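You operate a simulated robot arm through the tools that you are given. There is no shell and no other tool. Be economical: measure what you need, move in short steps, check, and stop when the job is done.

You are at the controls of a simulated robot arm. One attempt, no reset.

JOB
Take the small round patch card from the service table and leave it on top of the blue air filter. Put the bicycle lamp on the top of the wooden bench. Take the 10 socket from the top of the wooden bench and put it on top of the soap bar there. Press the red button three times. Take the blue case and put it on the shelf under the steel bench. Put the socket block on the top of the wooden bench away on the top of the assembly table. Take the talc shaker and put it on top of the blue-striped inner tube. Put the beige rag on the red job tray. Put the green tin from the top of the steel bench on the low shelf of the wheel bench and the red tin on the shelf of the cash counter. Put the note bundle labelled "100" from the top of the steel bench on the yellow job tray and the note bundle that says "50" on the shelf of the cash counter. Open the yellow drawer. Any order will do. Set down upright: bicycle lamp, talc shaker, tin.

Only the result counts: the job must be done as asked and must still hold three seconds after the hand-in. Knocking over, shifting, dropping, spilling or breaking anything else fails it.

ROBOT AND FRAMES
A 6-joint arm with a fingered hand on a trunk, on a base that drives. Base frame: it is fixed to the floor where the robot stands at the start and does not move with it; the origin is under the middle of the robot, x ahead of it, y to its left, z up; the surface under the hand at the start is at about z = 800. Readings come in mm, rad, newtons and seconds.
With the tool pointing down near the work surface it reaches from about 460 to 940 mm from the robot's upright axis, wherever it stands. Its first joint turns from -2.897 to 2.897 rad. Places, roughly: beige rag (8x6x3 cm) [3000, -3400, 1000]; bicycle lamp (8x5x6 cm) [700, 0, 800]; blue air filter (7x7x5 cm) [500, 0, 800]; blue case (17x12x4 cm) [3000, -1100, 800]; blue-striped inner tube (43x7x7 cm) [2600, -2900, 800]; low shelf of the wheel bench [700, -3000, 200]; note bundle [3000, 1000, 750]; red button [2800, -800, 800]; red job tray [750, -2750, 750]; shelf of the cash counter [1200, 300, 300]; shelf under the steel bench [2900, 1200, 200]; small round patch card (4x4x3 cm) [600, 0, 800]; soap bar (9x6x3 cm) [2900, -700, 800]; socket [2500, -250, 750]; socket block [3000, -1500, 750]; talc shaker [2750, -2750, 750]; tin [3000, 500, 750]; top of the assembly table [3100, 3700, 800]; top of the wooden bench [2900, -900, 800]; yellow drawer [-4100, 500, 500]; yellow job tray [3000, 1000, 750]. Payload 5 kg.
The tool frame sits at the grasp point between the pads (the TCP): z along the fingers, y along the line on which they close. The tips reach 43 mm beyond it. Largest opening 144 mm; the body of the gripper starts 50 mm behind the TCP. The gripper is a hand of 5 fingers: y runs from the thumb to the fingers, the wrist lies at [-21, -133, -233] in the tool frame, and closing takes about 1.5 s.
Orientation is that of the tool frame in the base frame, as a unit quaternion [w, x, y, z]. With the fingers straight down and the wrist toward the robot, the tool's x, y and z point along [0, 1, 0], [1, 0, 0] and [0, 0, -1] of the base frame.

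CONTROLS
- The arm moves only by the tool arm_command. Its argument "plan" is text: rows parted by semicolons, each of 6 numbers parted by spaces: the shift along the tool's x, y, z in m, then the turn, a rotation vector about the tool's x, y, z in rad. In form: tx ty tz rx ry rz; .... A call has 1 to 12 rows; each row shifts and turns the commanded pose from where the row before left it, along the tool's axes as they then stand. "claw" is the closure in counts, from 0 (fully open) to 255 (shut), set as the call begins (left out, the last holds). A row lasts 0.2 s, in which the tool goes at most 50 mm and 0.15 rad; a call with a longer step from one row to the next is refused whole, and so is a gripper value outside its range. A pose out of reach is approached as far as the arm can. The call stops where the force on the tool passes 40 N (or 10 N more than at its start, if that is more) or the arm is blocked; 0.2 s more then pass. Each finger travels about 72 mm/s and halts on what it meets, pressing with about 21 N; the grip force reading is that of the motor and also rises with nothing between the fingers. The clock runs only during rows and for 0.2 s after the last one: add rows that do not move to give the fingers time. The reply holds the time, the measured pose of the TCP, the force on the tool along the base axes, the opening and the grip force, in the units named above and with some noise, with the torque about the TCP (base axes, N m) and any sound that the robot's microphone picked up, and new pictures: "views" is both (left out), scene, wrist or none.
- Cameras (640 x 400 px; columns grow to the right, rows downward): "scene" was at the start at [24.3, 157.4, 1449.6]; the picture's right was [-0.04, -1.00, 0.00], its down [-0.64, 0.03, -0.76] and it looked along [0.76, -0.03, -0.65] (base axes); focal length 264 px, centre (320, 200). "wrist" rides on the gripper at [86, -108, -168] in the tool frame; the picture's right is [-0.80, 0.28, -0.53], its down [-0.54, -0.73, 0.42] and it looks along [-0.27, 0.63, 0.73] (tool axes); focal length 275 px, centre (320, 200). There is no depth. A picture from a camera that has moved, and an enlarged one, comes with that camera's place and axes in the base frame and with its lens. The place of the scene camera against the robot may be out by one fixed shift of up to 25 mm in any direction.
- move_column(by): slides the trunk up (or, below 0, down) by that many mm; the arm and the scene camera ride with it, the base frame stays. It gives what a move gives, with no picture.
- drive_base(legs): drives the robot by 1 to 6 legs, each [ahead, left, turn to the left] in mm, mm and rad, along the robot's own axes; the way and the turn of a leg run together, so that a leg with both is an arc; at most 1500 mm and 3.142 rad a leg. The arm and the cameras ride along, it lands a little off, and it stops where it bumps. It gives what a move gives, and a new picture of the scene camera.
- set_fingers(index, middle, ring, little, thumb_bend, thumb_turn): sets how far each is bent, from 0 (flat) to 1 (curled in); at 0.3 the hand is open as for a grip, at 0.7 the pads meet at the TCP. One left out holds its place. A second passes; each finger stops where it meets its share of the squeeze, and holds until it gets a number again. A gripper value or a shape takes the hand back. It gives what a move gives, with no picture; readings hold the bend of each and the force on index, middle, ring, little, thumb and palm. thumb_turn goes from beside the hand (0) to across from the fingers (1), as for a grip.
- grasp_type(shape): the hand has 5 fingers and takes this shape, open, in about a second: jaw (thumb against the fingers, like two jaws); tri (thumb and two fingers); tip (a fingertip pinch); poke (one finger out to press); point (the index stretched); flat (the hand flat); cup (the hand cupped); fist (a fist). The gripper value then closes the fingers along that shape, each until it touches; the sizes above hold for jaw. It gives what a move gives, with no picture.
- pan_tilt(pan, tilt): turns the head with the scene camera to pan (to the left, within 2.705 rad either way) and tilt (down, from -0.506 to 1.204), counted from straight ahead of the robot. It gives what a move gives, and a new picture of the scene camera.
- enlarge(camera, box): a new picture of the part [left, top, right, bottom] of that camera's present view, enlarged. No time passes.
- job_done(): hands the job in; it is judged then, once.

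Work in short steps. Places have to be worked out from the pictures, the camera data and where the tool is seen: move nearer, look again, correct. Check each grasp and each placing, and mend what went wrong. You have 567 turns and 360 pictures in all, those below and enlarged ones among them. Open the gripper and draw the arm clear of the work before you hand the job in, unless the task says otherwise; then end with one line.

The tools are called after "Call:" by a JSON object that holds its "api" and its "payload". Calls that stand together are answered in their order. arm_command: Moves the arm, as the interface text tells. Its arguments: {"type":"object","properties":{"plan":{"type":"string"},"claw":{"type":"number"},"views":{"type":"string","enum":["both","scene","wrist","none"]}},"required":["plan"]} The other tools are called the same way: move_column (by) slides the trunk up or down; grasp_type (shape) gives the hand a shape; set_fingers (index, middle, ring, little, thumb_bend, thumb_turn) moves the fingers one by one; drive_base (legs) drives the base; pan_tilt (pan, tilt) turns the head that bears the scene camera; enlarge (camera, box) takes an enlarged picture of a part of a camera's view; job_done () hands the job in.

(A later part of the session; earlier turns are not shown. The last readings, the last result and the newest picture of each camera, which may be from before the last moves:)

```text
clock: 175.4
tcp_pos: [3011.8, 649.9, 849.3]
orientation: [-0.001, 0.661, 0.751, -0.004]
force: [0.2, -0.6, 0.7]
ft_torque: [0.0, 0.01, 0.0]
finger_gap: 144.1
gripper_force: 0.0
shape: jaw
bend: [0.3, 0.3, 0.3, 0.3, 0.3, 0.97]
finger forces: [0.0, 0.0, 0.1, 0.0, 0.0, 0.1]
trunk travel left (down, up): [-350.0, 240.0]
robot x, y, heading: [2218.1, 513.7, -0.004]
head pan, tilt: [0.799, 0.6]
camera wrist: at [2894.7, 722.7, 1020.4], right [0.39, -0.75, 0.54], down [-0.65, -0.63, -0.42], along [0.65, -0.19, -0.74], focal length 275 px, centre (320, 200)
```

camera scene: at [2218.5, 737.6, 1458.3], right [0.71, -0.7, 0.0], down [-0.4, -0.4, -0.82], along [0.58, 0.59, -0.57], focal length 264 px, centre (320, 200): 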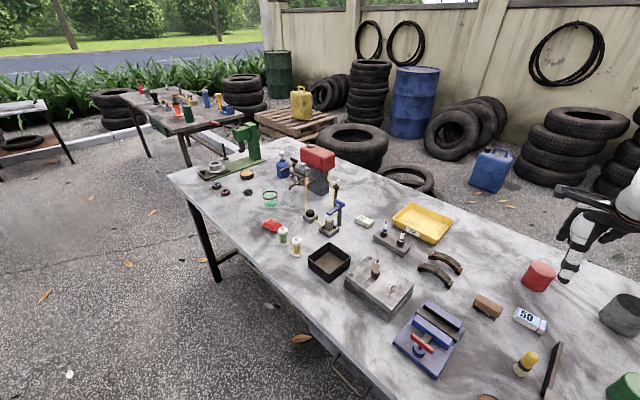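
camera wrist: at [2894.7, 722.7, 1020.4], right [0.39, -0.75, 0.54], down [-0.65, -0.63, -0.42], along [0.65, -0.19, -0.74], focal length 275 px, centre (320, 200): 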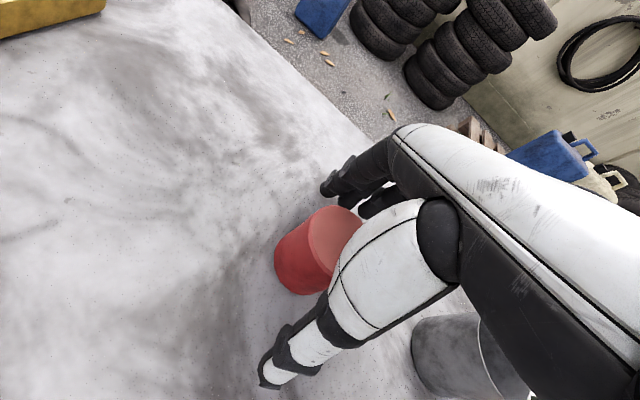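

The tin is between the fingers. I close.

Call:
{"api": "arm_command", "payload": {"plan": "0 0 0 0 0 0;0 0 0 0 0 0;0 0 0 0 0 0;0 0 0 0 0 0;0 0 0 0 0 0;0 0 0 0 0 0", "claw": 255, "views": "none"}}

Call:
{"api": "arm_command", "payload": {"plan": "0 0 -0.03 0 0 0;0 0 -0.04 0 0 0;0 0 -0.04 0 0 0;0 -0.03 -0.03 0 0 0;0 0 0 0 0 0", "views": "wrist"}}

```text
clock: 176.8
tcp_pos: [3012.1, 650.1, 851.2]
orientation: [0.0, 0.661, 0.75, -0.004]
force: [-0.9, -0.1, 1.0]
ft_torque: [0.0, -0.02, 0.02]
finger_gap: 51.2
gripper_force: 20.9
shape: jaw
bend: [0.74, 0.51, 0.52, 0.48, 0.74, 1.0]
finger forces: [10.2, 6.2, 0.0, 0.0, 17.5, 0.1]
trunk travel left (down, up): [-350.0, 240.0]
robot x, y, heading: [2215.2, 513.3, -0.002]
head pan, tilt: [0.799, 0.6]
```

```text
clock: 178.0
tcp_pos: [2982.9, 647.6, 990.7]
orientation: [-0.001, 0.662, 0.75, -0.005]
force: [-1.1, 0.5, -0.3]
ft_torque: [-0.03, -0.05, 0.0]
finger_gap: 51.1
gripper_force: 20.8
shape: jaw
bend: [0.74, 0.51, 0.52, 0.48, 0.74, 1.0]
finger forces: [10.7, 6.4, 0.0, 0.0, 17.6, 0.0]
trunk travel left (down, up): [-350.0, 240.0]
robot x, y, heading: [2217.4, 515.5, -0.005]
head pan, tilt: [0.799, 0.6]
camera wrist: at [2865.5, 720.1, 1160.8], right [0.39, -0.75, 0.54], down [-0.65, -0.63, -0.42], along [0.65, -0.19, -0.74], focal length 275 px, centre (320, 200)
```

wrist: 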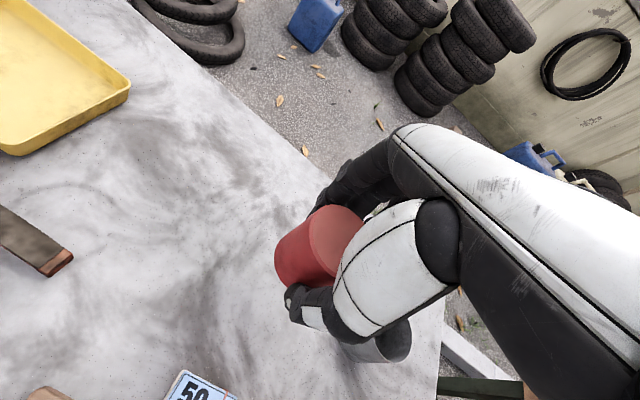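

The tin is held. I retract and raise, back into the aisle and turn around to face the cash counter.

Call:
{"api": "arm_command", "payload": {"plan": "0 -0.045 -0.01 0 0 0;0 -0.045 -0.01 0 0 0;0 -0.045 -0.01 0 0 0;0 -0.045 -0.01 0 0 0;0 -0.045 -0.01 0 0 0;0 -0.045 -0.01 0 0 0;0 0 0 0 0 0", "views": "none"}}

Call:
{"api": "move_column", "payload": {"by": 150}}

Call:
{"api": "drive_base", "payload": {"legs": [[-300, 0, 0], [0, -200, 0]]}}

Call:
{"api": "drive_base", "payload": {"legs": [[0, 0, 1.57], [0, 0, 1.57]]}}

Call:
{"api": "pan_tilt", "payload": {"pan": 0.0, "tilt": 0.6}}

```text
clock: 179.6
tcp_pos: [2712.9, 615.4, 1051.4]
orientation: [-0.001, 0.662, 0.75, -0.004]
force: [-0.5, 0.5, -0.4]
ft_torque: [0.04, -0.01, -0.03]
finger_gap: 51.1
gripper_force: 21.2
shape: jaw
bend: [0.74, 0.51, 0.52, 0.48, 0.74, 1.0]
finger forces: [10.8, 6.4, 0.0, 0.0, 17.5, 0.1]
trunk travel left (down, up): [-350.0, 240.0]
robot x, y, heading: [2216.6, 513.3, -0.006]
head pan, tilt: [0.799, 0.6]
```

```text
clock: 181.4
tcp_pos: [2713.5, 616.1, 1202.7]
orientation: [-0.001, 0.661, 0.75, -0.004]
force: [-0.2, 0.0, -2.4]
ft_torque: [-0.01, 0.01, 0.05]
finger_gap: 51.3
gripper_force: 21.5
shape: jaw
bend: [0.74, 0.51, 0.52, 0.48, 0.74, 1.0]
finger forces: [10.8, 6.6, 0.0, 0.1, 17.5, 0.0]
trunk travel left (down, up): [-500.0, 90.0]
robot x, y, heading: [2214.9, 516.7, -0.006]
head pan, tilt: [0.799, 0.6]
```

```text
clock: 184.6
tcp_pos: [2413.8, 415.4, 1202.6]
orientation: [0.0, 0.665, 0.747, -0.003]
force: [0.9, -0.9, -1.0]
ft_torque: [0.03, 0.01, 0.02]
finger_gap: 51.3
gripper_force: 21.2
shape: jaw
bend: [0.74, 0.51, 0.52, 0.48, 0.74, 1.0]
finger forces: [10.9, 6.5, 0.0, 0.0, 17.5, 0.0]
trunk travel left (down, up): [-500.0, 90.0]
robot x, y, heading: [1915.1, 320.0, -0.013]
head pan, tilt: [0.799, 0.6]
camera scene: at [1920.4, 541.3, 1608.4], right [0.71, -0.71, 0.0], down [-0.4, -0.4, -0.83], along [0.58, 0.58, -0.56], focal length 264 px, centre (320, 200)
```

scene: 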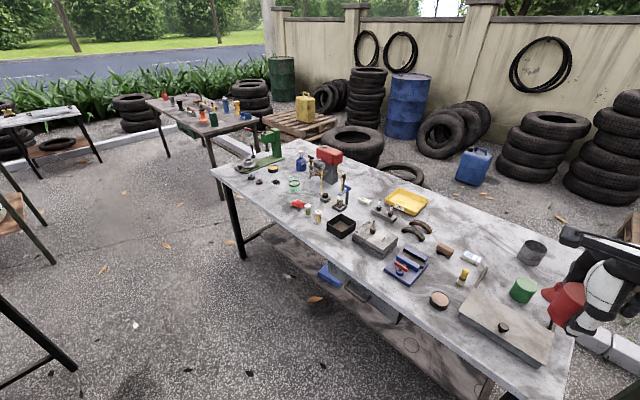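

```text
clock: 192.7
tcp_pos: [1419.6, 211.2, 1202.0]
orientation: [-0.004, 0.752, -0.659, 0.001]
force: [-0.1, -0.9, -1.6]
ft_torque: [0.0, 0.0, 0.02]
finger_gap: 50.6
gripper_force: 21.1
shape: jaw
bend: [0.74, 0.51, 0.52, 0.48, 0.74, 1.0]
finger forces: [10.5, 6.3, 0.0, 0.1, 16.6, 0.0]
trunk travel left (down, up): [-500.0, 90.0]
robot x, y, heading: [1916.0, 322.0, -3.142]
head pan, tilt: [0.799, 0.6]
camera scene: at [1914.0, 103.3, 1608.4], right [-0.72, 0.7, 0.0], down [0.39, 0.41, -0.83], along [-0.57, -0.59, -0.56], focal length 264 px, centre (320, 200)
```

scene: 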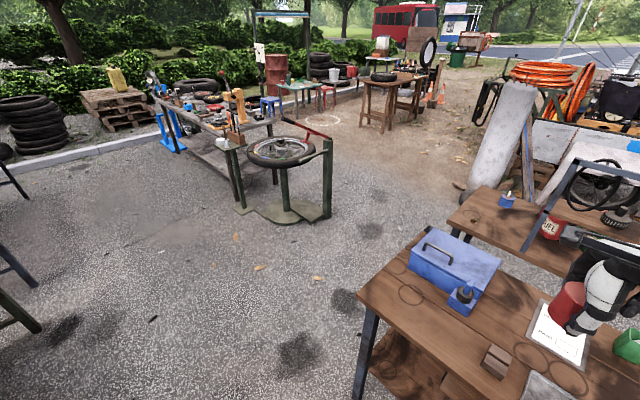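

```text
clock: 193.8
tcp_pos: [1418.5, 212.1, 1202.1]
orientation: [-0.003, 0.752, -0.659, 0.001]
force: [0.1, 0.6, -1.5]
ft_torque: [0.01, 0.0, -0.01]
finger_gap: 50.4
gripper_force: 21.5
shape: jaw
bend: [0.74, 0.51, 0.52, 0.48, 0.74, 1.0]
finger forces: [10.5, 6.3, 0.0, 0.0, 16.7, 0.0]
trunk travel left (down, up): [-500.0, 90.0]
robot x, y, heading: [1914.6, 319.4, -3.139]
head pan, tilt: [0.0, 0.6]
camera scene: at [1887.1, 166.5, 1608.4], right [0.0, 1.0, 0.0], down [0.56, 0.0, -0.83], along [-0.83, 0.0, -0.56], focal length 264 px, centre (320, 200)
```

scene: 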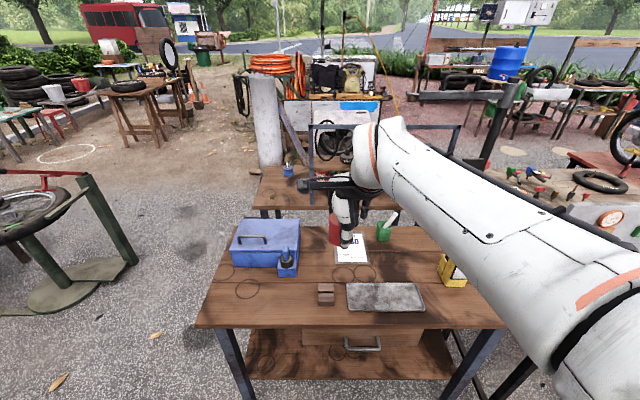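

The counter's near top edge is at about x≈1424, the drawer box spans y≈100–390, and the shelf sits below. I'll set the tin right of the drawer at y≈560, so I back up a little and strafe right.

Call:
{"api": "drive_base", "payload": {"legs": [[-95, 0, 0], [0, -350, 0]]}}

Call:
{"api": "move_column", "payload": {"by": -500}}

Call:
{"api": "pan_tilt", "payload": {"pan": 0.0, "tilt": 0.5}}

```text
clock: 196.8
tcp_pos: [1513.7, 562.0, 1203.0]
orientation: [-0.004, 0.752, -0.659, 0.001]
force: [0.6, -0.6, -1.5]
ft_torque: [0.01, -0.01, 0.01]
finger_gap: 50.6
gripper_force: 20.8
shape: jaw
bend: [0.74, 0.51, 0.52, 0.48, 0.74, 1.0]
finger forces: [10.6, 6.4, 0.0, 0.0, 16.9, 0.0]
trunk travel left (down, up): [-500.0, 90.0]
robot x, y, heading: [2008.8, 666.4, -3.138]
head pan, tilt: [0.0, 0.6]
camera scene: at [1981.9, 516.2, 1608.4], right [0.0, 1.0, 0.0], down [0.56, 0.0, -0.83], along [-0.83, 0.0, -0.56], focal length 264 px, centre (320, 200)
```

scene: 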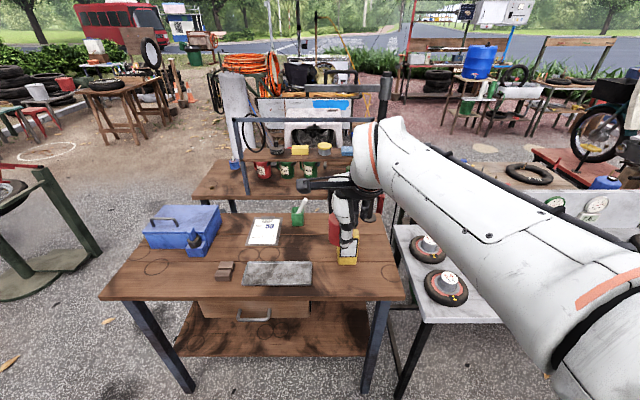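

```text
refused: -500 is not a number from -400 to 400
```

```text
clock: 197.5
tcp_pos: [1512.8, 562.0, 1201.2]
orientation: [-0.004, 0.751, -0.66, 0.002]
force: [-0.1, 0.5, -1.6]
ft_torque: [0.02, 0.0, -0.01]
finger_gap: 50.8
gripper_force: 21.4
shape: jaw
bend: [0.74, 0.51, 0.52, 0.48, 0.74, 1.0]
finger forces: [10.6, 6.4, 0.0, 0.0, 16.9, 0.0]
trunk travel left (down, up): [-500.0, 90.0]
robot x, y, heading: [2009.2, 669.7, -3.142]
head pan, tilt: [0.0, 0.499]
camera scene: at [1979.3, 515.9, 1617.4], right [0.0, 1.0, 0.0], down [0.48, 0.0, -0.88], along [-0.88, 0.0, -0.48], focal length 264 px, centre (320, 200)
```

scene: 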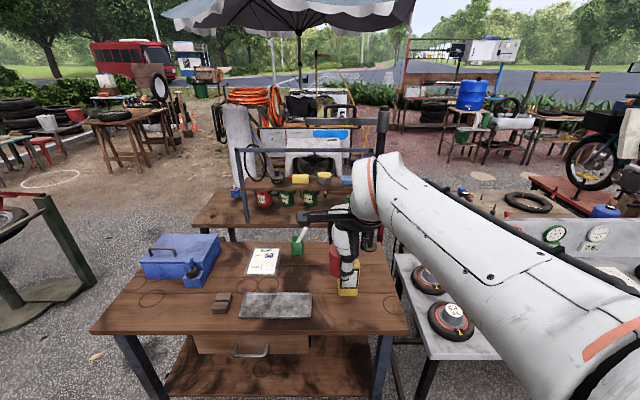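

The drawer spans y≈73–478 and the legs are at y≈−178 and 752. I shift to y≈600 and lower the trunk in two stages.

Call:
{"api": "drive_base", "payload": {"legs": [[0, -40, 0]]}}

Call:
{"api": "move_column", "payload": {"by": -400}}

Call:
{"api": "move_column", "payload": {"by": -100}}

Call:
{"api": "arm_command", "payload": {"plan": "0 0 0.045 0 0 0;0 0 0.045 0 0 0;0 0 0.045 0 0 0;0 0 0.045 0 0 0;0 0 0.045 0 0 0;0 0 0.045 0 0 0;0 0 0 0 0 0"}}

```text
clock: 198.3
tcp_pos: [1513.8, 601.8, 1202.2]
orientation: [-0.004, 0.752, -0.659, 0.001]
force: [-0.2, 0.8, -1.1]
ft_torque: [-0.05, 0.0, -0.01]
finger_gap: 50.7
gripper_force: 21.1
shape: jaw
bend: [0.74, 0.51, 0.52, 0.48, 0.74, 1.0]
finger forces: [10.6, 6.5, 0.0, 0.0, 16.8, 0.1]
trunk travel left (down, up): [-500.0, 90.0]
robot x, y, heading: [2014.3, 705.2, 3.141]
head pan, tilt: [0.0, 0.499]
camera scene: at [1979.2, 556.5, 1617.5], right [0.0, 1.0, 0.0], down [0.48, 0.0, -0.88], along [-0.88, 0.0, -0.48], focal length 264 px, centre (320, 200)
```

scene: 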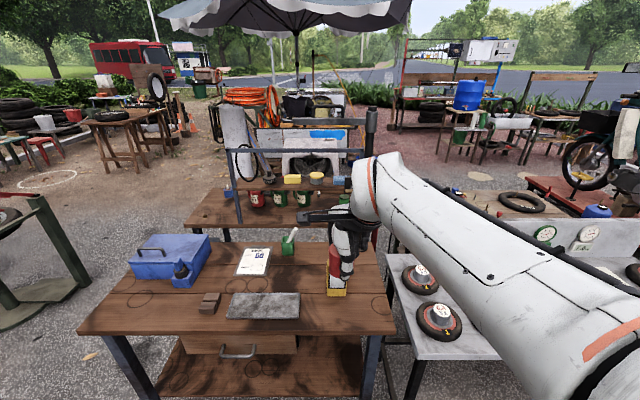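

```text
clock: 201.2
tcp_pos: [1510.7, 601.4, 876.3]
orientation: [0.006, 0.753, -0.658, -0.009]
force: [7.8, 0.8, 13.1]
ft_torque: [0.17, 0.68, -0.13]
finger_gap: 50.8
gripper_force: 21.3
shape: jaw
bend: [0.74, 0.52, 0.52, 0.48, 0.74, 1.0]
finger forces: [9.1, 29.8, 0.0, 0.0, 21.4, 0.1]
trunk travel left (down, up): [-161.0, 429.0]
robot x, y, heading: [2012.9, 706.6, 3.144]
head pan, tilt: [0.0, 0.499]
stopped: the force on the tool passed its limit at 53 N (the readings are from after the stop); the commanded pose is now the measured one
```

```text
clock: 201.7
tcp_pos: [1511.1, 601.5, 876.3]
orientation: [0.013, 0.753, -0.657, -0.016]
force: [13.9, 0.8, 13.0]
ft_torque: [0.16, 0.45, -0.2]
finger_gap: 50.2
gripper_force: 20.5
shape: jaw
bend: [0.74, 0.53, 0.52, 0.48, 0.74, 1.0]
finger forces: [8.3, 34.9, 0.1, 0.1, 23.1, 0.0]
trunk travel left (down, up): [-153.0, 437.0]
robot x, y, heading: [2015.7, 709.3, -3.144]
head pan, tilt: [0.0, 0.499]
stopped: the force on the tool passed its limit at 49 N (the readings are from after the stop); the commanded pose is now the measured one
```

```text
clock: 202.0
tcp_pos: [1507.0, 600.9, 874.3]
orientation: [0.022, 0.754, -0.656, -0.023]
force: [19.4, 1.0, 17.3]
ft_torque: [0.22, 0.55, -0.26]
finger_gap: 50.1
gripper_force: 21.1
shape: jaw
bend: [0.75, 0.54, 0.52, 0.48, 0.73, 1.0]
finger forces: [7.3, 43.1, 0.0, 0.0, 24.5, 0.0]
trunk travel left (down, up): [-153.0, 437.0]
robot x, y, heading: [2011.6, 705.1, -3.138]
head pan, tilt: [0.0, 0.499]
stopped in row 1: the force on the tool passed its limit at 62 N (the readings are from after the stop); the commanded pose is now the measured one
camera scene: at [1982.7, 556.3, 1270.2], right [0.0, 1.0, 0.0], down [0.48, 0.0, -0.88], along [-0.88, 0.0, -0.48], focal length 264 px, centre (320, 200)
camera wrist: at [1637.9, 530.8, 1036.8], right [-0.36, 0.75, 0.56], down [0.62, 0.64, -0.47], along [-0.7, 0.18, -0.69], focal length 275 px, centre (320, 200)
```

scene: 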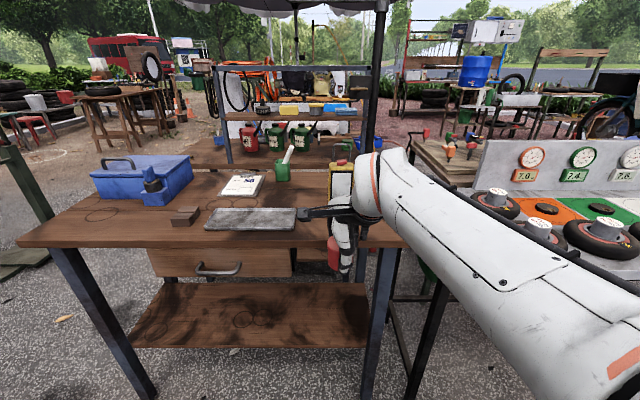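
wrist: 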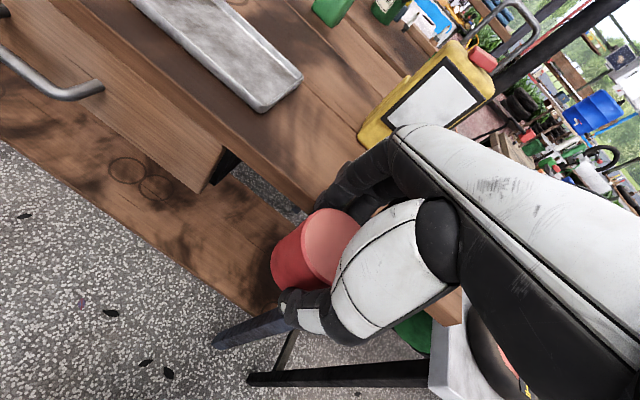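

The fingers came down on the counter's edge. I rise off it immediately, then back the base up.

Call:
{"api": "arm_command", "payload": {"plan": "0 0 -0.02 0 0 0;0 0 -0.04 0 0 0;0 0 -0.03 0 0 0;0 0 0 0 0 0", "views": "wrist"}}

```text
clock: 203.0
tcp_pos: [1510.7, 600.9, 962.4]
orientation: [0.019, 0.754, -0.656, -0.021]
force: [1.0, 0.2, -2.0]
ft_torque: [0.0, 0.0, -0.03]
finger_gap: 50.1
gripper_force: 20.6
shape: jaw
bend: [0.74, 0.52, 0.52, 0.48, 0.74, 1.0]
finger forces: [11.2, 6.9, 0.1, 0.0, 17.5, 0.1]
trunk travel left (down, up): [-153.0, 437.0]
robot x, y, heading: [2010.9, 709.2, -3.143]
head pan, tilt: [0.0, 0.499]
camera wrist: at [1639.7, 530.3, 1125.7], right [-0.36, 0.75, 0.55], down [0.62, 0.64, -0.46], along [-0.7, 0.18, -0.69], focal length 275 px, centre (320, 200)
```

wrist: 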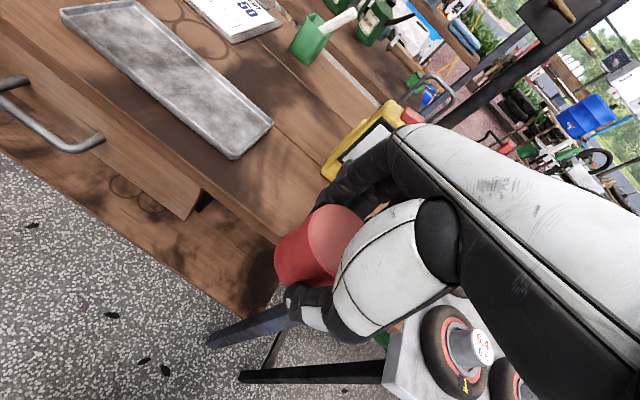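

Recovered. I level the hand (about 3° tilt), then back up 75 mm so the hand clears the edge at x≈1468.

Call:
{"api": "arm_command", "payload": {"plan": "0 0 0 0.056 0 0;0 0 0 0 0 0", "views": "none"}}

Call:
{"api": "drive_base", "payload": {"legs": [[-75, 0, 0]]}}

```text
clock: 203.6
tcp_pos: [1510.5, 600.9, 962.4]
orientation: [-0.002, 0.754, -0.657, -0.003]
force: [-0.8, 0.1, -2.9]
ft_torque: [0.01, 0.02, -0.01]
finger_gap: 50.4
gripper_force: 20.8
shape: jaw
bend: [0.74, 0.52, 0.52, 0.48, 0.74, 1.0]
finger forces: [11.1, 7.0, 0.0, 0.0, 17.5, 0.1]
trunk travel left (down, up): [-153.0, 437.0]
robot x, y, heading: [2014.0, 706.2, -3.145]
head pan, tilt: [0.0, 0.499]
```

```text
clock: 204.6
tcp_pos: [1583.5, 600.5, 962.9]
orientation: [-0.001, 0.753, -0.657, -0.004]
force: [0.1, 0.8, -2.2]
ft_torque: [0.03, -0.04, -0.01]
finger_gap: 50.3
gripper_force: 20.6
shape: jaw
bend: [0.74, 0.52, 0.52, 0.48, 0.74, 1.0]
finger forces: [11.2, 7.0, 0.0, 0.0, 17.6, 0.0]
trunk travel left (down, up): [-153.0, 437.0]
robot x, y, heading: [2086.7, 708.5, 3.141]
head pan, tilt: [0.0, 0.499]
camera scene: at [2052.5, 556.0, 1270.1], right [0.0, 1.0, 0.0], down [0.48, 0.0, -0.88], along [-0.88, 0.0, -0.48], focal length 264 px, centre (320, 200)
```

scene: 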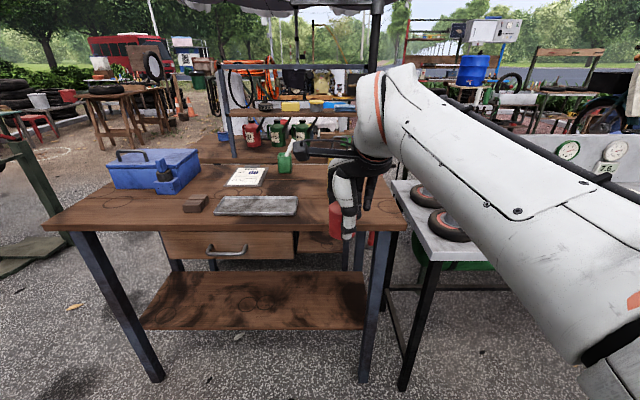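

The edge is now clear. I lower the trunk the remaining 150 mm.

Call:
{"api": "move_column", "payload": {"by": -152}}

Call:
{"api": "arm_command", "payload": {"plan": "0 0 0.045 0 0 0;0 0 0.045 0 0 0;0 0 0.045 0 0 0;0 0 0.045 0 0 0;0 0 0 0 0 0"}}

```text
clock: 206.4
tcp_pos: [1583.9, 600.1, 810.2]
orientation: [-0.002, 0.753, -0.657, -0.003]
force: [-0.1, -0.5, -1.4]
ft_torque: [-0.02, -0.01, 0.01]
finger_gap: 50.2
gripper_force: 21.3
shape: jaw
bend: [0.74, 0.52, 0.52, 0.48, 0.74, 1.0]
finger forces: [11.2, 7.0, 0.1, 0.0, 17.6, 0.0]
trunk travel left (down, up): [-1.0, 589.0]
robot x, y, heading: [2084.9, 707.7, 3.142]
head pan, tilt: [0.0, 0.499]
```

```text
clock: 207.6
tcp_pos: [1581.3, 600.7, 632.6]
orientation: [-0.002, 0.754, -0.657, -0.004]
force: [0.1, -0.2, -1.7]
ft_torque: [0.0, 0.0, -0.02]
finger_gap: 50.2
gripper_force: 20.7
shape: jaw
bend: [0.74, 0.52, 0.52, 0.48, 0.74, 1.0]
finger forces: [11.2, 7.1, 0.0, 0.0, 17.3, 0.0]
trunk travel left (down, up): [-1.0, 589.0]
robot x, y, heading: [2085.7, 706.8, 3.139]
head pan, tilt: [0.0, 0.499]
camera scene: at [2052.6, 556.0, 1118.1], right [0.0, 1.0, 0.0], down [0.48, 0.0, -0.88], along [-0.88, 0.0, -0.48], focal length 264 px, centre (320, 200)
camera wrist: at [1701.6, 529.8, 801.4], right [-0.39, 0.75, 0.54], down [0.64, 0.64, -0.42], along [-0.66, 0.18, -0.73], focal length 275 px, centre (320, 200)
```

scene: 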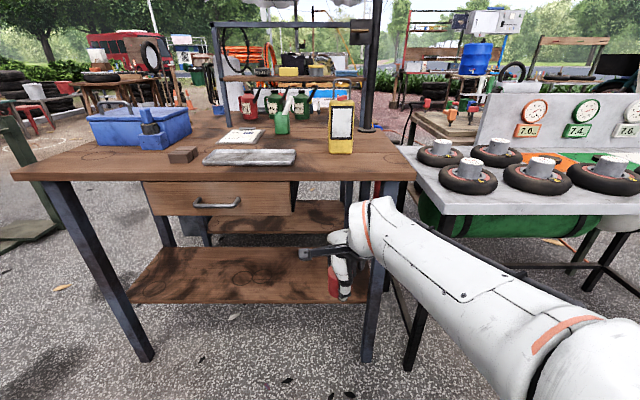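
wrist: 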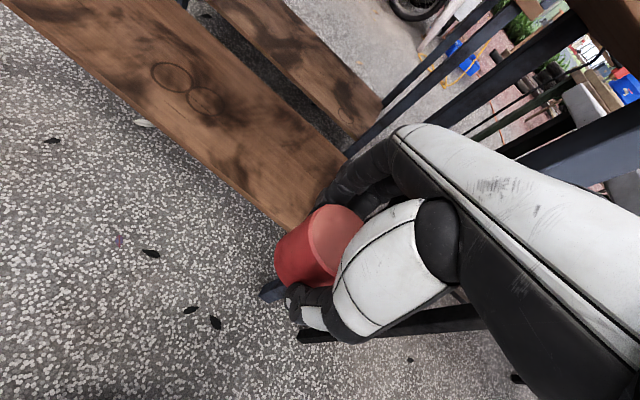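

The shelf's near edge is at about x≈1377. To stay clear of the leg I shift to y≈520, then lower to z≈410.

Call:
{"api": "drive_base", "payload": {"legs": [[0, 80, 0]]}}

Call:
{"api": "arm_command", "payload": {"plan": "0 0 0.045 0 0 0;0 0 0.045 0 0 0;0 0 0.045 0 0 0;0 0 0.045 0 0 0;0 0 0.04 0 0 0;0 0 0 0 0 0", "views": "wrist"}}

```text
clock: 208.6
tcp_pos: [1582.2, 518.9, 632.4]
orientation: [-0.001, 0.754, -0.657, -0.004]
force: [0.0, -0.5, -1.7]
ft_torque: [0.01, 0.01, 0.0]
finger_gap: 50.0
gripper_force: 21.0
shape: jaw
bend: [0.74, 0.52, 0.52, 0.48, 0.74, 1.0]
finger forces: [11.1, 7.1, 0.0, 0.0, 17.4, 0.0]
trunk travel left (down, up): [-1.0, 589.0]
robot x, y, heading: [2084.8, 631.4, -3.138]
head pan, tilt: [0.0, 0.499]
camera scene: at [2052.7, 475.4, 1118.1], right [0.0, 1.0, 0.0], down [0.48, 0.0, -0.88], along [-0.88, 0.0, -0.48], focal length 264 px, centre (320, 200)
```

scene: 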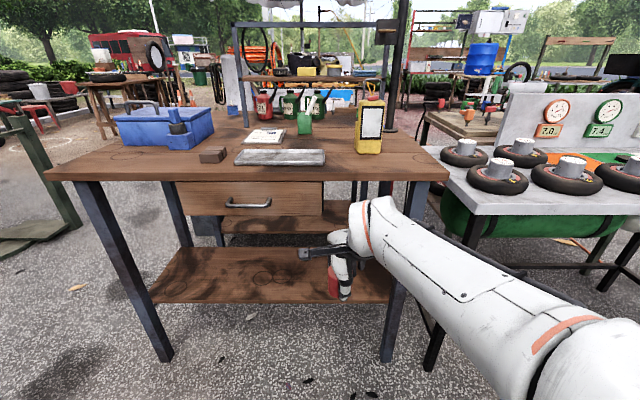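

```text
clock: 210.0
tcp_pos: [1579.5, 523.0, 416.3]
orientation: [-0.002, 0.754, -0.657, -0.003]
force: [-0.6, -0.1, -2.2]
ft_torque: [0.01, 0.0, -0.02]
finger_gap: 50.2
gripper_force: 20.8
shape: jaw
bend: [0.74, 0.52, 0.52, 0.48, 0.74, 1.0]
finger forces: [11.1, 7.1, 0.0, 0.0, 17.3, 0.1]
out of reach, approached as far as the arm can: row 5
trunk travel left (down, up): [-1.0, 589.0]
robot x, y, heading: [2084.8, 631.6, -3.139]
head pan, tilt: [0.0, 0.499]
camera wrist: at [1699.5, 450.2, 585.5], right [-0.39, 0.75, 0.54], down [0.64, 0.64, -0.42], along [-0.66, 0.18, -0.73], focal length 275 px, centre (320, 200)
```

wrist: 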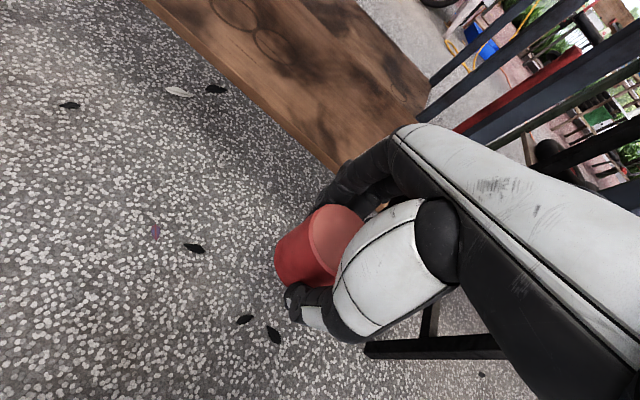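

Shelf top is at z≈314. I extend forward over it with about 50 mm clearance.

Call:
{"api": "arm_command", "payload": {"plan": "-0.0055 0.04 0 0 0 0;-0.0055 0.04 0 0 0 0;-0.0055 0.04 0 0 0 0;-0.0055 0.04 0 0 0 0;-0.0055 0.04 0 0 0 0;-0.0055 0.04 0 0 0 0;-0.0055 0.04 0 0 0 0;0 0 0 0 0 0"}}

```text
clock: 211.8
tcp_pos: [1297.3, 522.6, 418.4]
orientation: [-0.002, 0.754, -0.656, -0.003]
force: [0.5, -0.2, -2.5]
ft_torque: [-0.01, -0.03, 0.02]
finger_gap: 50.3
gripper_force: 21.2
shape: jaw
bend: [0.74, 0.52, 0.52, 0.48, 0.74, 1.0]
finger forces: [11.2, 7.2, 0.1, 0.0, 17.3, 0.1]
trunk travel left (down, up): [-1.0, 589.0]
robot x, y, heading: [2086.3, 628.2, -3.143]
head pan, tilt: [0.0, 0.499]
camera scene: at [2052.6, 475.4, 1118.1], right [0.0, 1.0, 0.0], down [0.48, 0.0, -0.88], along [-0.88, 0.0, -0.48], focal length 264 px, centre (320, 200)
camera wrist: at [1416.9, 450.3, 586.6], right [-0.39, 0.75, 0.54], down [0.64, 0.64, -0.42], along [-0.66, 0.18, -0.73], focal length 275 px, centre (320, 200)
```

scene: 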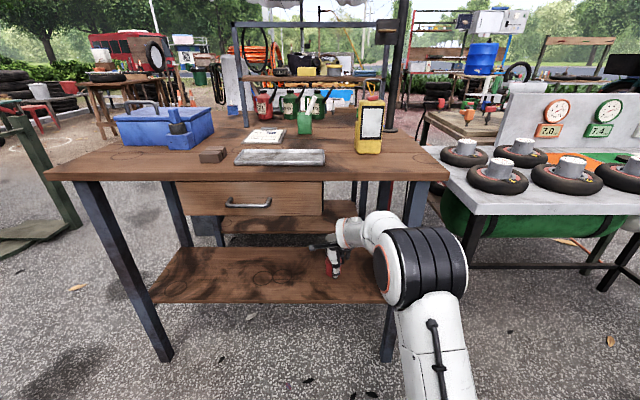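
wrist: 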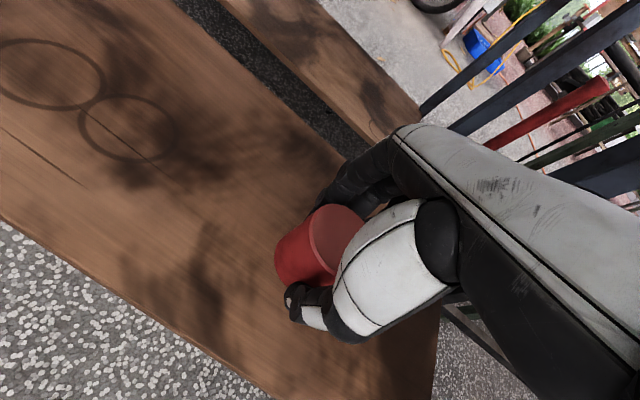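

The tin is over the shelf. I lower it to near contact.

Call:
{"api": "arm_command", "payload": {"plan": "0 0 0.03 0 0 0;0 0 0.01 0 0 0;0 0 0.003 0 0 0;0 0 0.003 0 0 0;0 0 0 0 0 0", "views": "none"}}

```text
clock: 213.0
tcp_pos: [1297.9, 521.2, 371.8]
orientation: [-0.001, 0.754, -0.657, -0.003]
force: [-0.3, 0.1, -1.8]
ft_torque: [0.01, -0.01, 0.03]
finger_gap: 50.0
gripper_force: 20.9
shape: jaw
bend: [0.74, 0.52, 0.52, 0.48, 0.74, 1.0]
finger forces: [11.2, 7.1, 0.0, 0.0, 17.3, 0.0]
trunk travel left (down, up): [-1.0, 589.0]
robot x, y, heading: [2086.1, 631.7, -3.138]
head pan, tilt: [0.0, 0.499]
```

Call:
{"api": "arm_command", "payload": {"plan": "0 0 0.002 0 0 0;0 0 0.002 0 0 0;0 0 0.002 0 0 0;0 0 0.002 0 0 0;0 0 0 0 0 0", "views": "none"}}

```text
clock: 214.2
tcp_pos: [1296.8, 521.7, 368.4]
orientation: [0.001, 0.754, -0.656, -0.006]
force: [3.3, -2.7, 26.2]
ft_torque: [-0.07, -0.11, 0.02]
finger_gap: 52.0
gripper_force: 21.3
shape: jaw
bend: [0.74, 0.51, 0.52, 0.48, 0.74, 1.0]
finger forces: [12.5, 8.0, 0.0, 0.0, 23.0, 0.1]
trunk travel left (down, up): [-1.0, 589.0]
robot x, y, heading: [2085.2, 626.1, -3.144]
head pan, tilt: [0.0, 0.499]
```

Seated. I ease up slightly, open, and rise 35 mm, since the space above is limited, then check.

Call:
{"api": "arm_command", "payload": {"plan": "0 0 -0.003 0 0 0;0 0 0 0 0 0", "views": "none"}}

Call:
{"api": "arm_command", "payload": {"plan": "0 0 0 0 0 0;0 0 0 0 0 0;0 0 0 0 0 0;0 0 0 0 0 0;0 0 0 0 0 0;0 0 -0.03 0 0 0;0 0 -0.04 0 0 0;0 0 0 0 0 0", "claw": 0, "views": "wrist"}}

```text
clock: 214.8
tcp_pos: [1297.9, 522.9, 368.3]
orientation: [-0.001, 0.754, -0.657, -0.004]
force: [-1.9, -4.6, 17.9]
ft_torque: [-0.15, 0.32, 0.07]
finger_gap: 52.5
gripper_force: 20.6
shape: jaw
bend: [0.74, 0.51, 0.52, 0.48, 0.75, 1.0]
finger forces: [13.7, 8.5, 0.0, 0.0, 18.7, 0.0]
trunk travel left (down, up): [-1.0, 589.0]
robot x, y, heading: [2084.4, 629.0, -3.144]
head pan, tilt: [0.0, 0.499]
```

```text
clock: 216.6
tcp_pos: [1298.1, 519.9, 439.6]
orientation: [-0.002, 0.755, -0.656, -0.003]
force: [0.1, -0.3, 0.1]
ft_torque: [0.01, -0.04, 0.04]
finger_gap: 143.6
gripper_force: 0.0
shape: jaw
bend: [0.3, 0.3, 0.3, 0.3, 0.3, 0.98]
finger forces: [0.0, 0.0, 0.0, 0.0, 0.0, 0.1]
trunk travel left (down, up): [-1.0, 589.0]
robot x, y, heading: [2087.7, 623.5, -3.147]
head pan, tilt: [0.0, 0.499]
camera wrist: at [1418.4, 448.5, 607.9], right [-0.39, 0.75, 0.54], down [0.64, 0.64, -0.42], along [-0.66, 0.18, -0.73], focal length 275 px, centre (320, 200)
```

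wrist: 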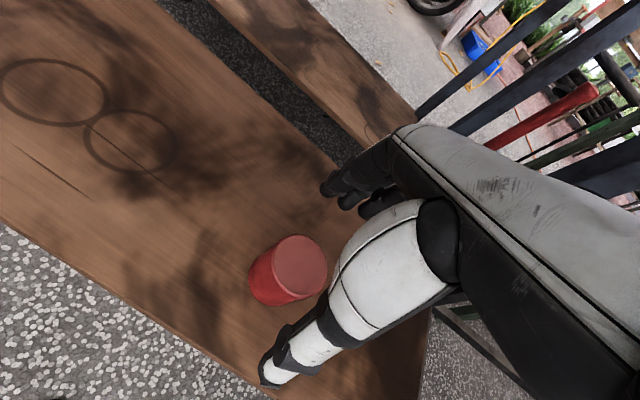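

The tin stands upright on the shelf. I raise 12 mm more and retract out.

Call:
{"api": "arm_command", "payload": {"plan": "0 0 -0.012 0 0 0;0.0055 -0.04 0 0 0 0;0.0055 -0.04 0 0 0 0;0.0055 -0.04 0 0 0 0;0.0055 -0.04 0 0 0 0;0.0055 -0.04 0 0 0 0;0.0055 -0.04 0 0 0 0;0.0055 -0.04 0 0 0 0;0 0 0 0 0 0", "views": "wrist"}}

```text
clock: 218.6
tcp_pos: [1579.3, 522.2, 448.1]
orientation: [-0.002, 0.754, -0.657, -0.003]
force: [0.5, -0.1, 0.5]
ft_torque: [0.0, -0.02, 0.02]
finger_gap: 143.9
gripper_force: 0.1
shape: jaw
bend: [0.3, 0.3, 0.3, 0.3, 0.3, 0.98]
finger forces: [0.0, 0.0, 0.0, 0.0, 0.0, 0.1]
trunk travel left (down, up): [-1.0, 589.0]
robot x, y, heading: [2082.2, 627.4, -3.144]
head pan, tilt: [0.0, 0.499]
camera wrist: at [1699.6, 450.7, 617.1], right [-0.39, 0.75, 0.54], down [0.64, 0.64, -0.42], along [-0.66, 0.18, -0.73], focal length 275 px, centre (320, 200)
```

wrist: 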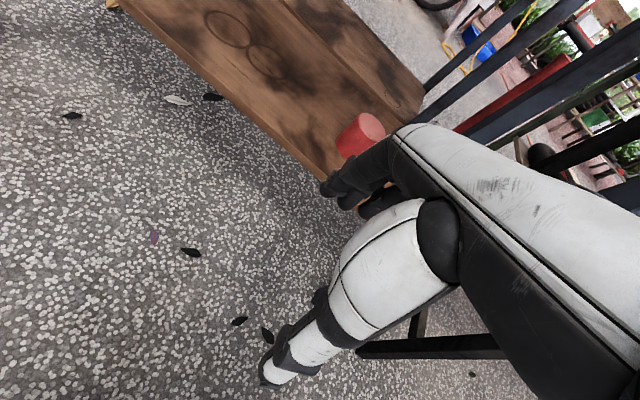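

I back up 40 mm, then raise the trunk and arm.

Call:
{"api": "drive_base", "payload": {"legs": [[-40, 0, 0]]}}

Call:
{"api": "move_column", "payload": {"by": 400}}

Call:
{"api": "arm_command", "payload": {"plan": "0 0 -0.045 0 0 0;0 0 -0.045 0 0 0;0 0 -0.045 0 0 0;0 0 -0.045 0 0 0;0 0 -0.045 0 0 0;0 0 0 0 0 0", "views": "none"}}

```text
clock: 219.5
tcp_pos: [1619.3, 522.9, 447.0]
orientation: [-0.001, 0.754, -0.657, -0.004]
force: [0.9, -0.1, 0.2]
ft_torque: [0.03, 0.0, 0.01]
finger_gap: 144.1
gripper_force: 0.1
shape: jaw
bend: [0.3, 0.3, 0.3, 0.3, 0.3, 0.98]
finger forces: [0.0, 0.1, 0.0, 0.1, 0.0, 0.0]
trunk travel left (down, up): [-1.0, 589.0]
robot x, y, heading: [2126.0, 627.8, -3.14]
head pan, tilt: [0.0, 0.499]
camera scene: at [2093.0, 475.4, 1118.1], right [0.0, 1.0, 0.0], down [0.48, 0.0, -0.88], along [-0.88, 0.0, -0.48], focal length 264 px, centre (320, 200)
```

scene: 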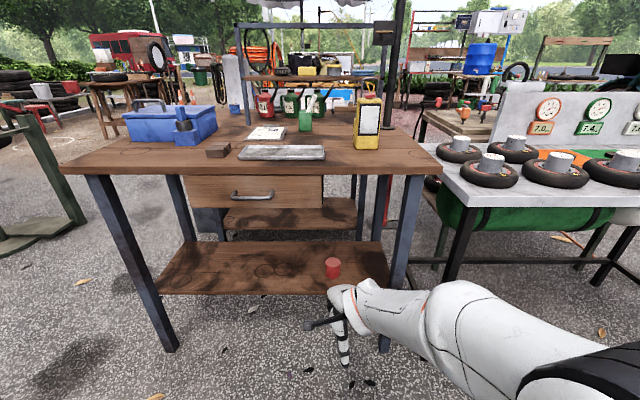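

```text
clock: 223.3
tcp_pos: [1619.9, 521.9, 848.3]
orientation: [-0.002, 0.754, -0.657, -0.003]
force: [0.0, 0.1, 0.1]
ft_torque: [0.02, 0.01, 0.03]
finger_gap: 143.9
gripper_force: 0.1
shape: jaw
bend: [0.3, 0.3, 0.3, 0.3, 0.3, 0.98]
finger forces: [0.0, 0.1, 0.0, 0.0, 0.0, 0.0]
trunk travel left (down, up): [-401.0, 189.0]
robot x, y, heading: [2125.7, 625.2, -3.145]
head pan, tilt: [0.0, 0.499]
```

```text
clock: 224.7
tcp_pos: [1618.0, 520.0, 1072.0]
orientation: [-0.001, 0.754, -0.657, -0.003]
force: [0.1, 0.6, 0.0]
ft_torque: [-0.01, -0.01, -0.01]
finger_gap: 143.9
gripper_force: 0.1
shape: jaw
bend: [0.3, 0.3, 0.3, 0.3, 0.3, 0.98]
finger forces: [0.0, 0.0, 0.1, 0.0, 0.0, 0.0]
trunk travel left (down, up): [-401.0, 189.0]
robot x, y, heading: [2127.4, 630.8, -3.139]
head pan, tilt: [0.0, 0.499]
```

I return to the aisle centre, raise a bit more, and turn back to face the steel bench.

Call:
{"api": "move_column", "payload": {"by": 100}}

Call:
{"api": "drive_base", "payload": {"legs": [[200, 0, 0], [0, 0, -1.57], [0, 0, -1.57]]}}

Call:
{"api": "pan_tilt", "payload": {"pan": 0.2, "tilt": 0.5}}

```text
clock: 226.1
tcp_pos: [1617.4, 520.5, 1171.4]
orientation: [-0.002, 0.754, -0.657, -0.003]
force: [0.0, -0.6, -0.2]
ft_torque: [-0.01, -0.01, -0.01]
finger_gap: 144.0
gripper_force: 0.1
shape: jaw
bend: [0.3, 0.3, 0.3, 0.3, 0.3, 0.98]
finger forces: [0.0, 0.1, 0.0, 0.0, 0.0, 0.0]
trunk travel left (down, up): [-501.0, 89.0]
robot x, y, heading: [2126.4, 625.7, -3.142]
head pan, tilt: [0.0, 0.499]
```

```text
clock: 235.2
tcp_pos: [2426.5, 745.9, 1170.6]
orientation: [0.004, 0.647, 0.763, -0.002]
force: [0.1, 0.3, -0.2]
ft_torque: [0.01, -0.01, -0.02]
finger_gap: 144.1
gripper_force: 0.0
shape: jaw
bend: [0.3, 0.3, 0.3, 0.3, 0.3, 0.98]
finger forces: [0.0, 0.0, 0.0, 0.0, 0.0, 0.0]
trunk travel left (down, up): [-501.0, 89.0]
robot x, y, heading: [1920.9, 626.4, 0.029]
head pan, tilt: [0.0, 0.499]
camera scene: at [1949.3, 787.8, 1618.1], right [0.03, -1.0, 0.0], down [-0.48, -0.01, -0.88], along [0.88, 0.02, -0.48], focal length 264 px, centre (320, 200)
```

scene: 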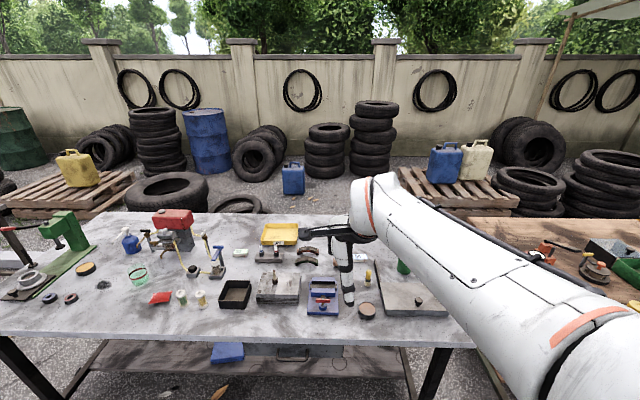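

```text
clock: 236.0
tcp_pos: [2425.9, 745.4, 1171.3]
orientation: [0.003, 0.646, 0.763, -0.001]
force: [-0.5, 0.7, 0.1]
ft_torque: [0.01, 0.03, 0.0]
finger_gap: 143.8
gripper_force: 0.0
shape: jaw
bend: [0.3, 0.3, 0.3, 0.3, 0.3, 0.98]
finger forces: [0.1, 0.0, 0.0, 0.0, 0.0, 0.0]
trunk travel left (down, up): [-501.0, 89.0]
robot x, y, heading: [1921.0, 624.6, 0.033]
head pan, tilt: [0.201, 0.499]
camera scene: at [1947.0, 805.8, 1618.1], right [0.23, -0.97, 0.0], down [-0.47, -0.11, -0.88], along [0.86, 0.2, -0.48], focal length 264 px, centre (320, 200)
```

scene: 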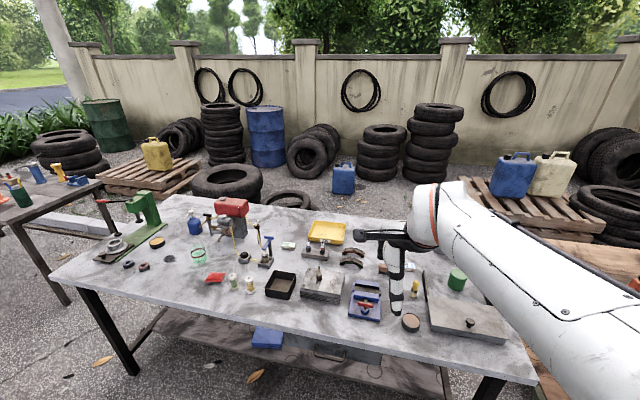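

I enlarge the bench area again from this higher view.

Call:
{"api": "enlarge", "payload": {"camera": "scene", "box": [180, 195, 340, 295]}}

Call:
{"api": "enlarge", "payload": {"camera": "scene", "box": [320, 210, 480, 310]}}

```text
4.00 times, centred on (260, 245) of scene
camera zoom: at [1947.0, 805.8, 1618.1], right [0.23, -0.97, 0.0], down [-0.47, -0.11, -0.88], along [0.86, 0.2, -0.48], focal length 1057 px, centre (560, 20)
```

zoom: 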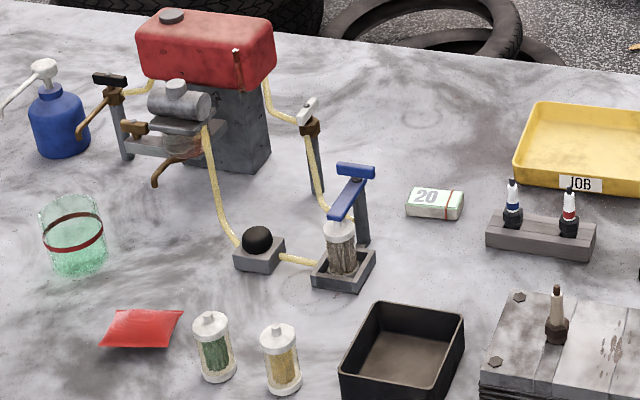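

```text
4.00 times, centred on (400, 260) of scene
camera zoom: at [1947.0, 805.8, 1618.1], right [0.23, -0.97, 0.0], down [-0.47, -0.11, -0.88], along [0.86, 0.2, -0.48], focal length 1057 px, centre (0, -40)
```

zoom: 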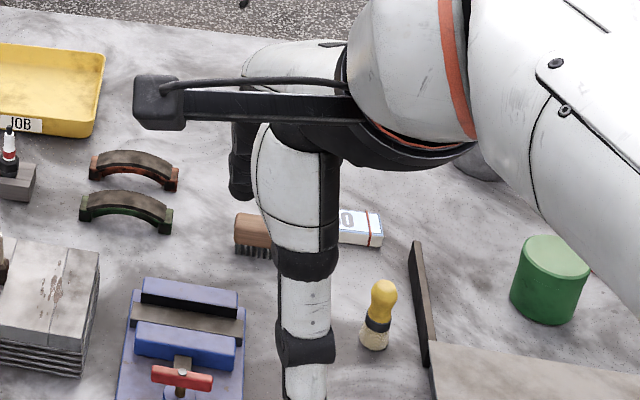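

The "100" could be behind the engine or the drill press. I move left along the bench and look from there.

Call:
{"api": "drive_base", "payload": {"legs": [[0, 800, -0.03], [150, 0, 0]]}}

Call:
{"api": "pan_tilt", "payload": {"pan": -0.35, "tilt": 0.65}}

Call:
{"api": "pan_tilt", "payload": {"pan": 0.45, "tilt": 0.75}}

```text
clock: 241.2
tcp_pos: [2565.6, 1527.9, 1171.3]
orientation: [0.003, 0.654, 0.756, -0.002]
force: [0.7, -0.4, 0.3]
ft_torque: [0.0, 0.01, -0.01]
finger_gap: 143.8
gripper_force: 0.1
shape: jaw
bend: [0.3, 0.3, 0.3, 0.3, 0.3, 0.98]
finger forces: [0.1, 0.1, 0.1, 0.1, 0.0, 0.0]
trunk travel left (down, up): [-501.0, 89.0]
robot x, y, heading: [2059.8, 1417.8, 0.008]
head pan, tilt: [0.201, 0.499]
camera scene: at [2087.9, 1598.5, 1618.1], right [0.2, -0.98, 0.0], down [-0.47, -0.1, -0.88], along [0.86, 0.18, -0.48], focal length 264 px, centre (320, 200)
```

scene: 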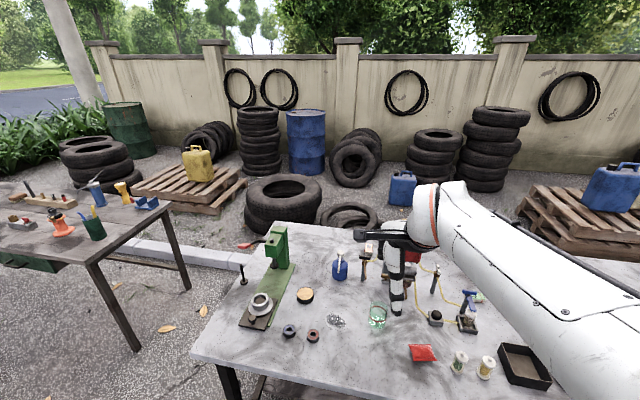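

```text
clock: 242.2
tcp_pos: [2565.1, 1525.5, 1171.1]
orientation: [0.003, 0.655, 0.756, -0.002]
force: [-0.2, -0.2, -0.1]
ft_torque: [-0.01, 0.02, 0.01]
finger_gap: 143.6
gripper_force: 0.0
shape: jaw
bend: [0.3, 0.3, 0.3, 0.3, 0.3, 0.98]
finger forces: [0.0, 0.0, 0.0, 0.1, 0.0, 0.0]
trunk travel left (down, up): [-501.0, 89.0]
robot x, y, heading: [2058.8, 1419.9, 0.01]
head pan, tilt: [-0.351, 0.649]
camera scene: at [2080.0, 1550.5, 1604.7], right [-0.34, -0.94, 0.0], down [-0.57, 0.2, -0.8], along [0.75, -0.27, -0.6], focal length 264 px, centre (320, 200)
```

scene: 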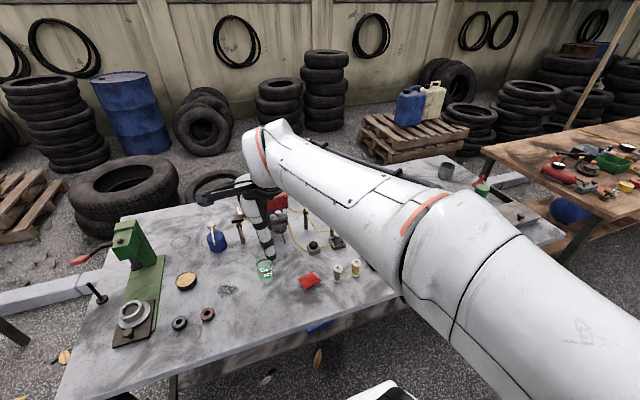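

```text
clock: 243.3
tcp_pos: [2565.2, 1527.6, 1170.3]
orientation: [0.003, 0.655, 0.756, -0.002]
force: [0.5, -0.1, -0.5]
ft_torque: [0.0, -0.01, 0.02]
finger_gap: 143.8
gripper_force: 0.0
shape: jaw
bend: [0.3, 0.3, 0.3, 0.3, 0.3, 0.98]
finger forces: [0.1, 0.0, 0.0, 0.0, 0.1, 0.1]
trunk travel left (down, up): [-501.0, 89.0]
robot x, y, heading: [2059.4, 1422.5, 0.004]
head pan, tilt: [0.45, 0.75]
camera scene: at [2072.7, 1616.2, 1596.1], right [0.44, -0.9, 0.0], down [-0.61, -0.3, -0.73], along [0.66, 0.32, -0.68], focal length 264 px, centre (320, 200)
```

scene: 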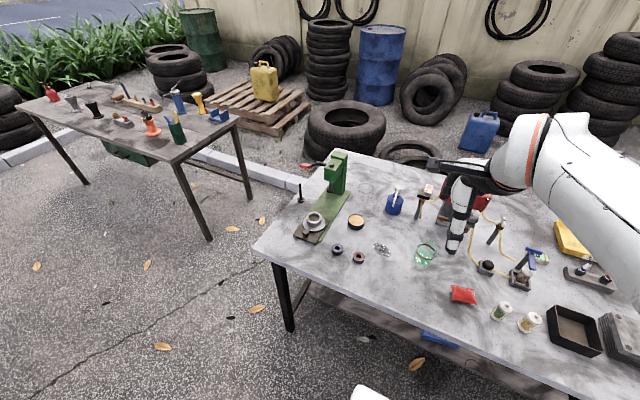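

I take a wrist view from here, which looks over the area behind the engine.

Call:
{"api": "arm_command", "payload": {"plan": "0 0.04 0 0 0 0;0 0.04 0 0 0 0;0 0.04 0 0 0 0;0 0 0 0 0 0"}}

Call:
{"api": "enlarge", "payload": {"camera": "scene", "box": [370, 150, 560, 280]}}

```text
clock: 244.3
tcp_pos: [2683.4, 1543.8, 1169.7]
orientation: [0.003, 0.655, 0.755, -0.002]
force: [1.2, 0.1, -0.9]
ft_torque: [0.0, 0.03, 0.01]
finger_gap: 144.0
gripper_force: 0.1
shape: jaw
bend: [0.3, 0.3, 0.3, 0.3, 0.3, 0.98]
finger forces: [0.0, 0.0, 0.0, 0.0, 0.0, 0.1]
trunk travel left (down, up): [-501.0, 89.0]
robot x, y, heading: [2056.2, 1417.4, 0.005]
head pan, tilt: [0.45, 0.75]
camera scene: at [2072.9, 1616.4, 1596.1], right [0.44, -0.9, 0.0], down [-0.61, -0.3, -0.73], along [0.66, 0.32, -0.68], focal length 264 px, centre (320, 200)
camera wrist: at [2564.4, 1614.7, 1339.1], right [0.39, -0.74, 0.54], down [-0.64, -0.64, -0.42], along [0.66, -0.18, -0.73], focal length 275 px, centre (320, 200)
```

scene: 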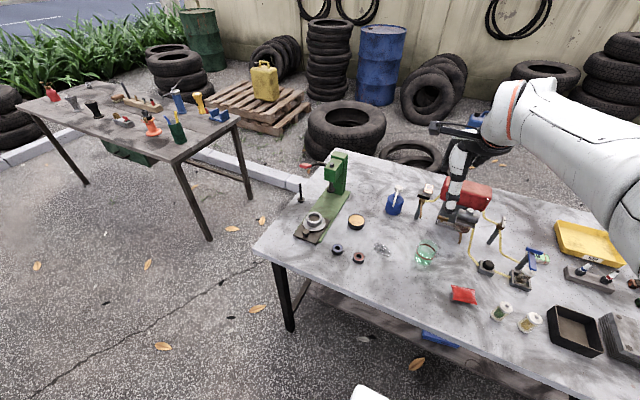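
wrist: 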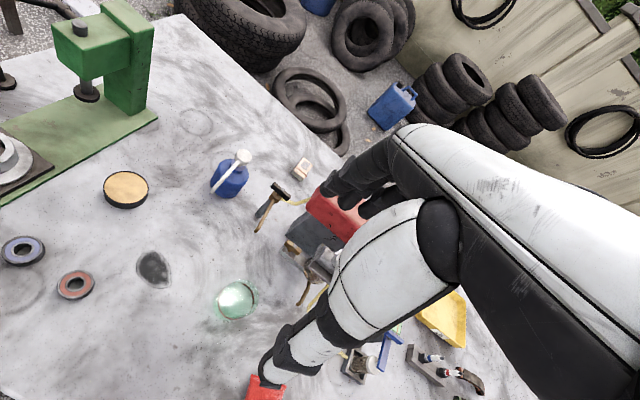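

```text
3.08 times, centred on (465, 215) of scene
camera zoom: at [2072.9, 1616.4, 1596.1], right [0.44, -0.9, 0.0], down [-0.61, -0.3, -0.73], along [0.66, 0.32, -0.68], focal length 813 px, centre (-126, 154)
```

zoom: 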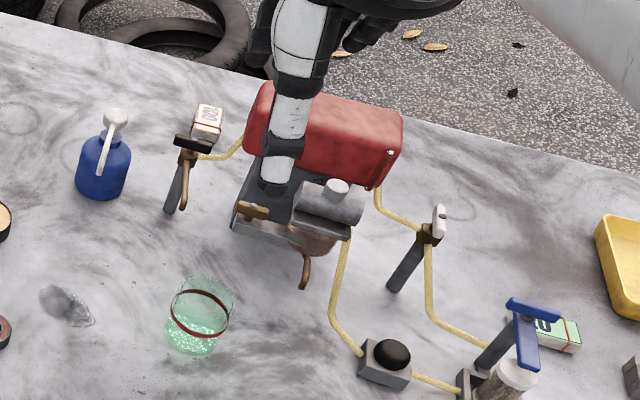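

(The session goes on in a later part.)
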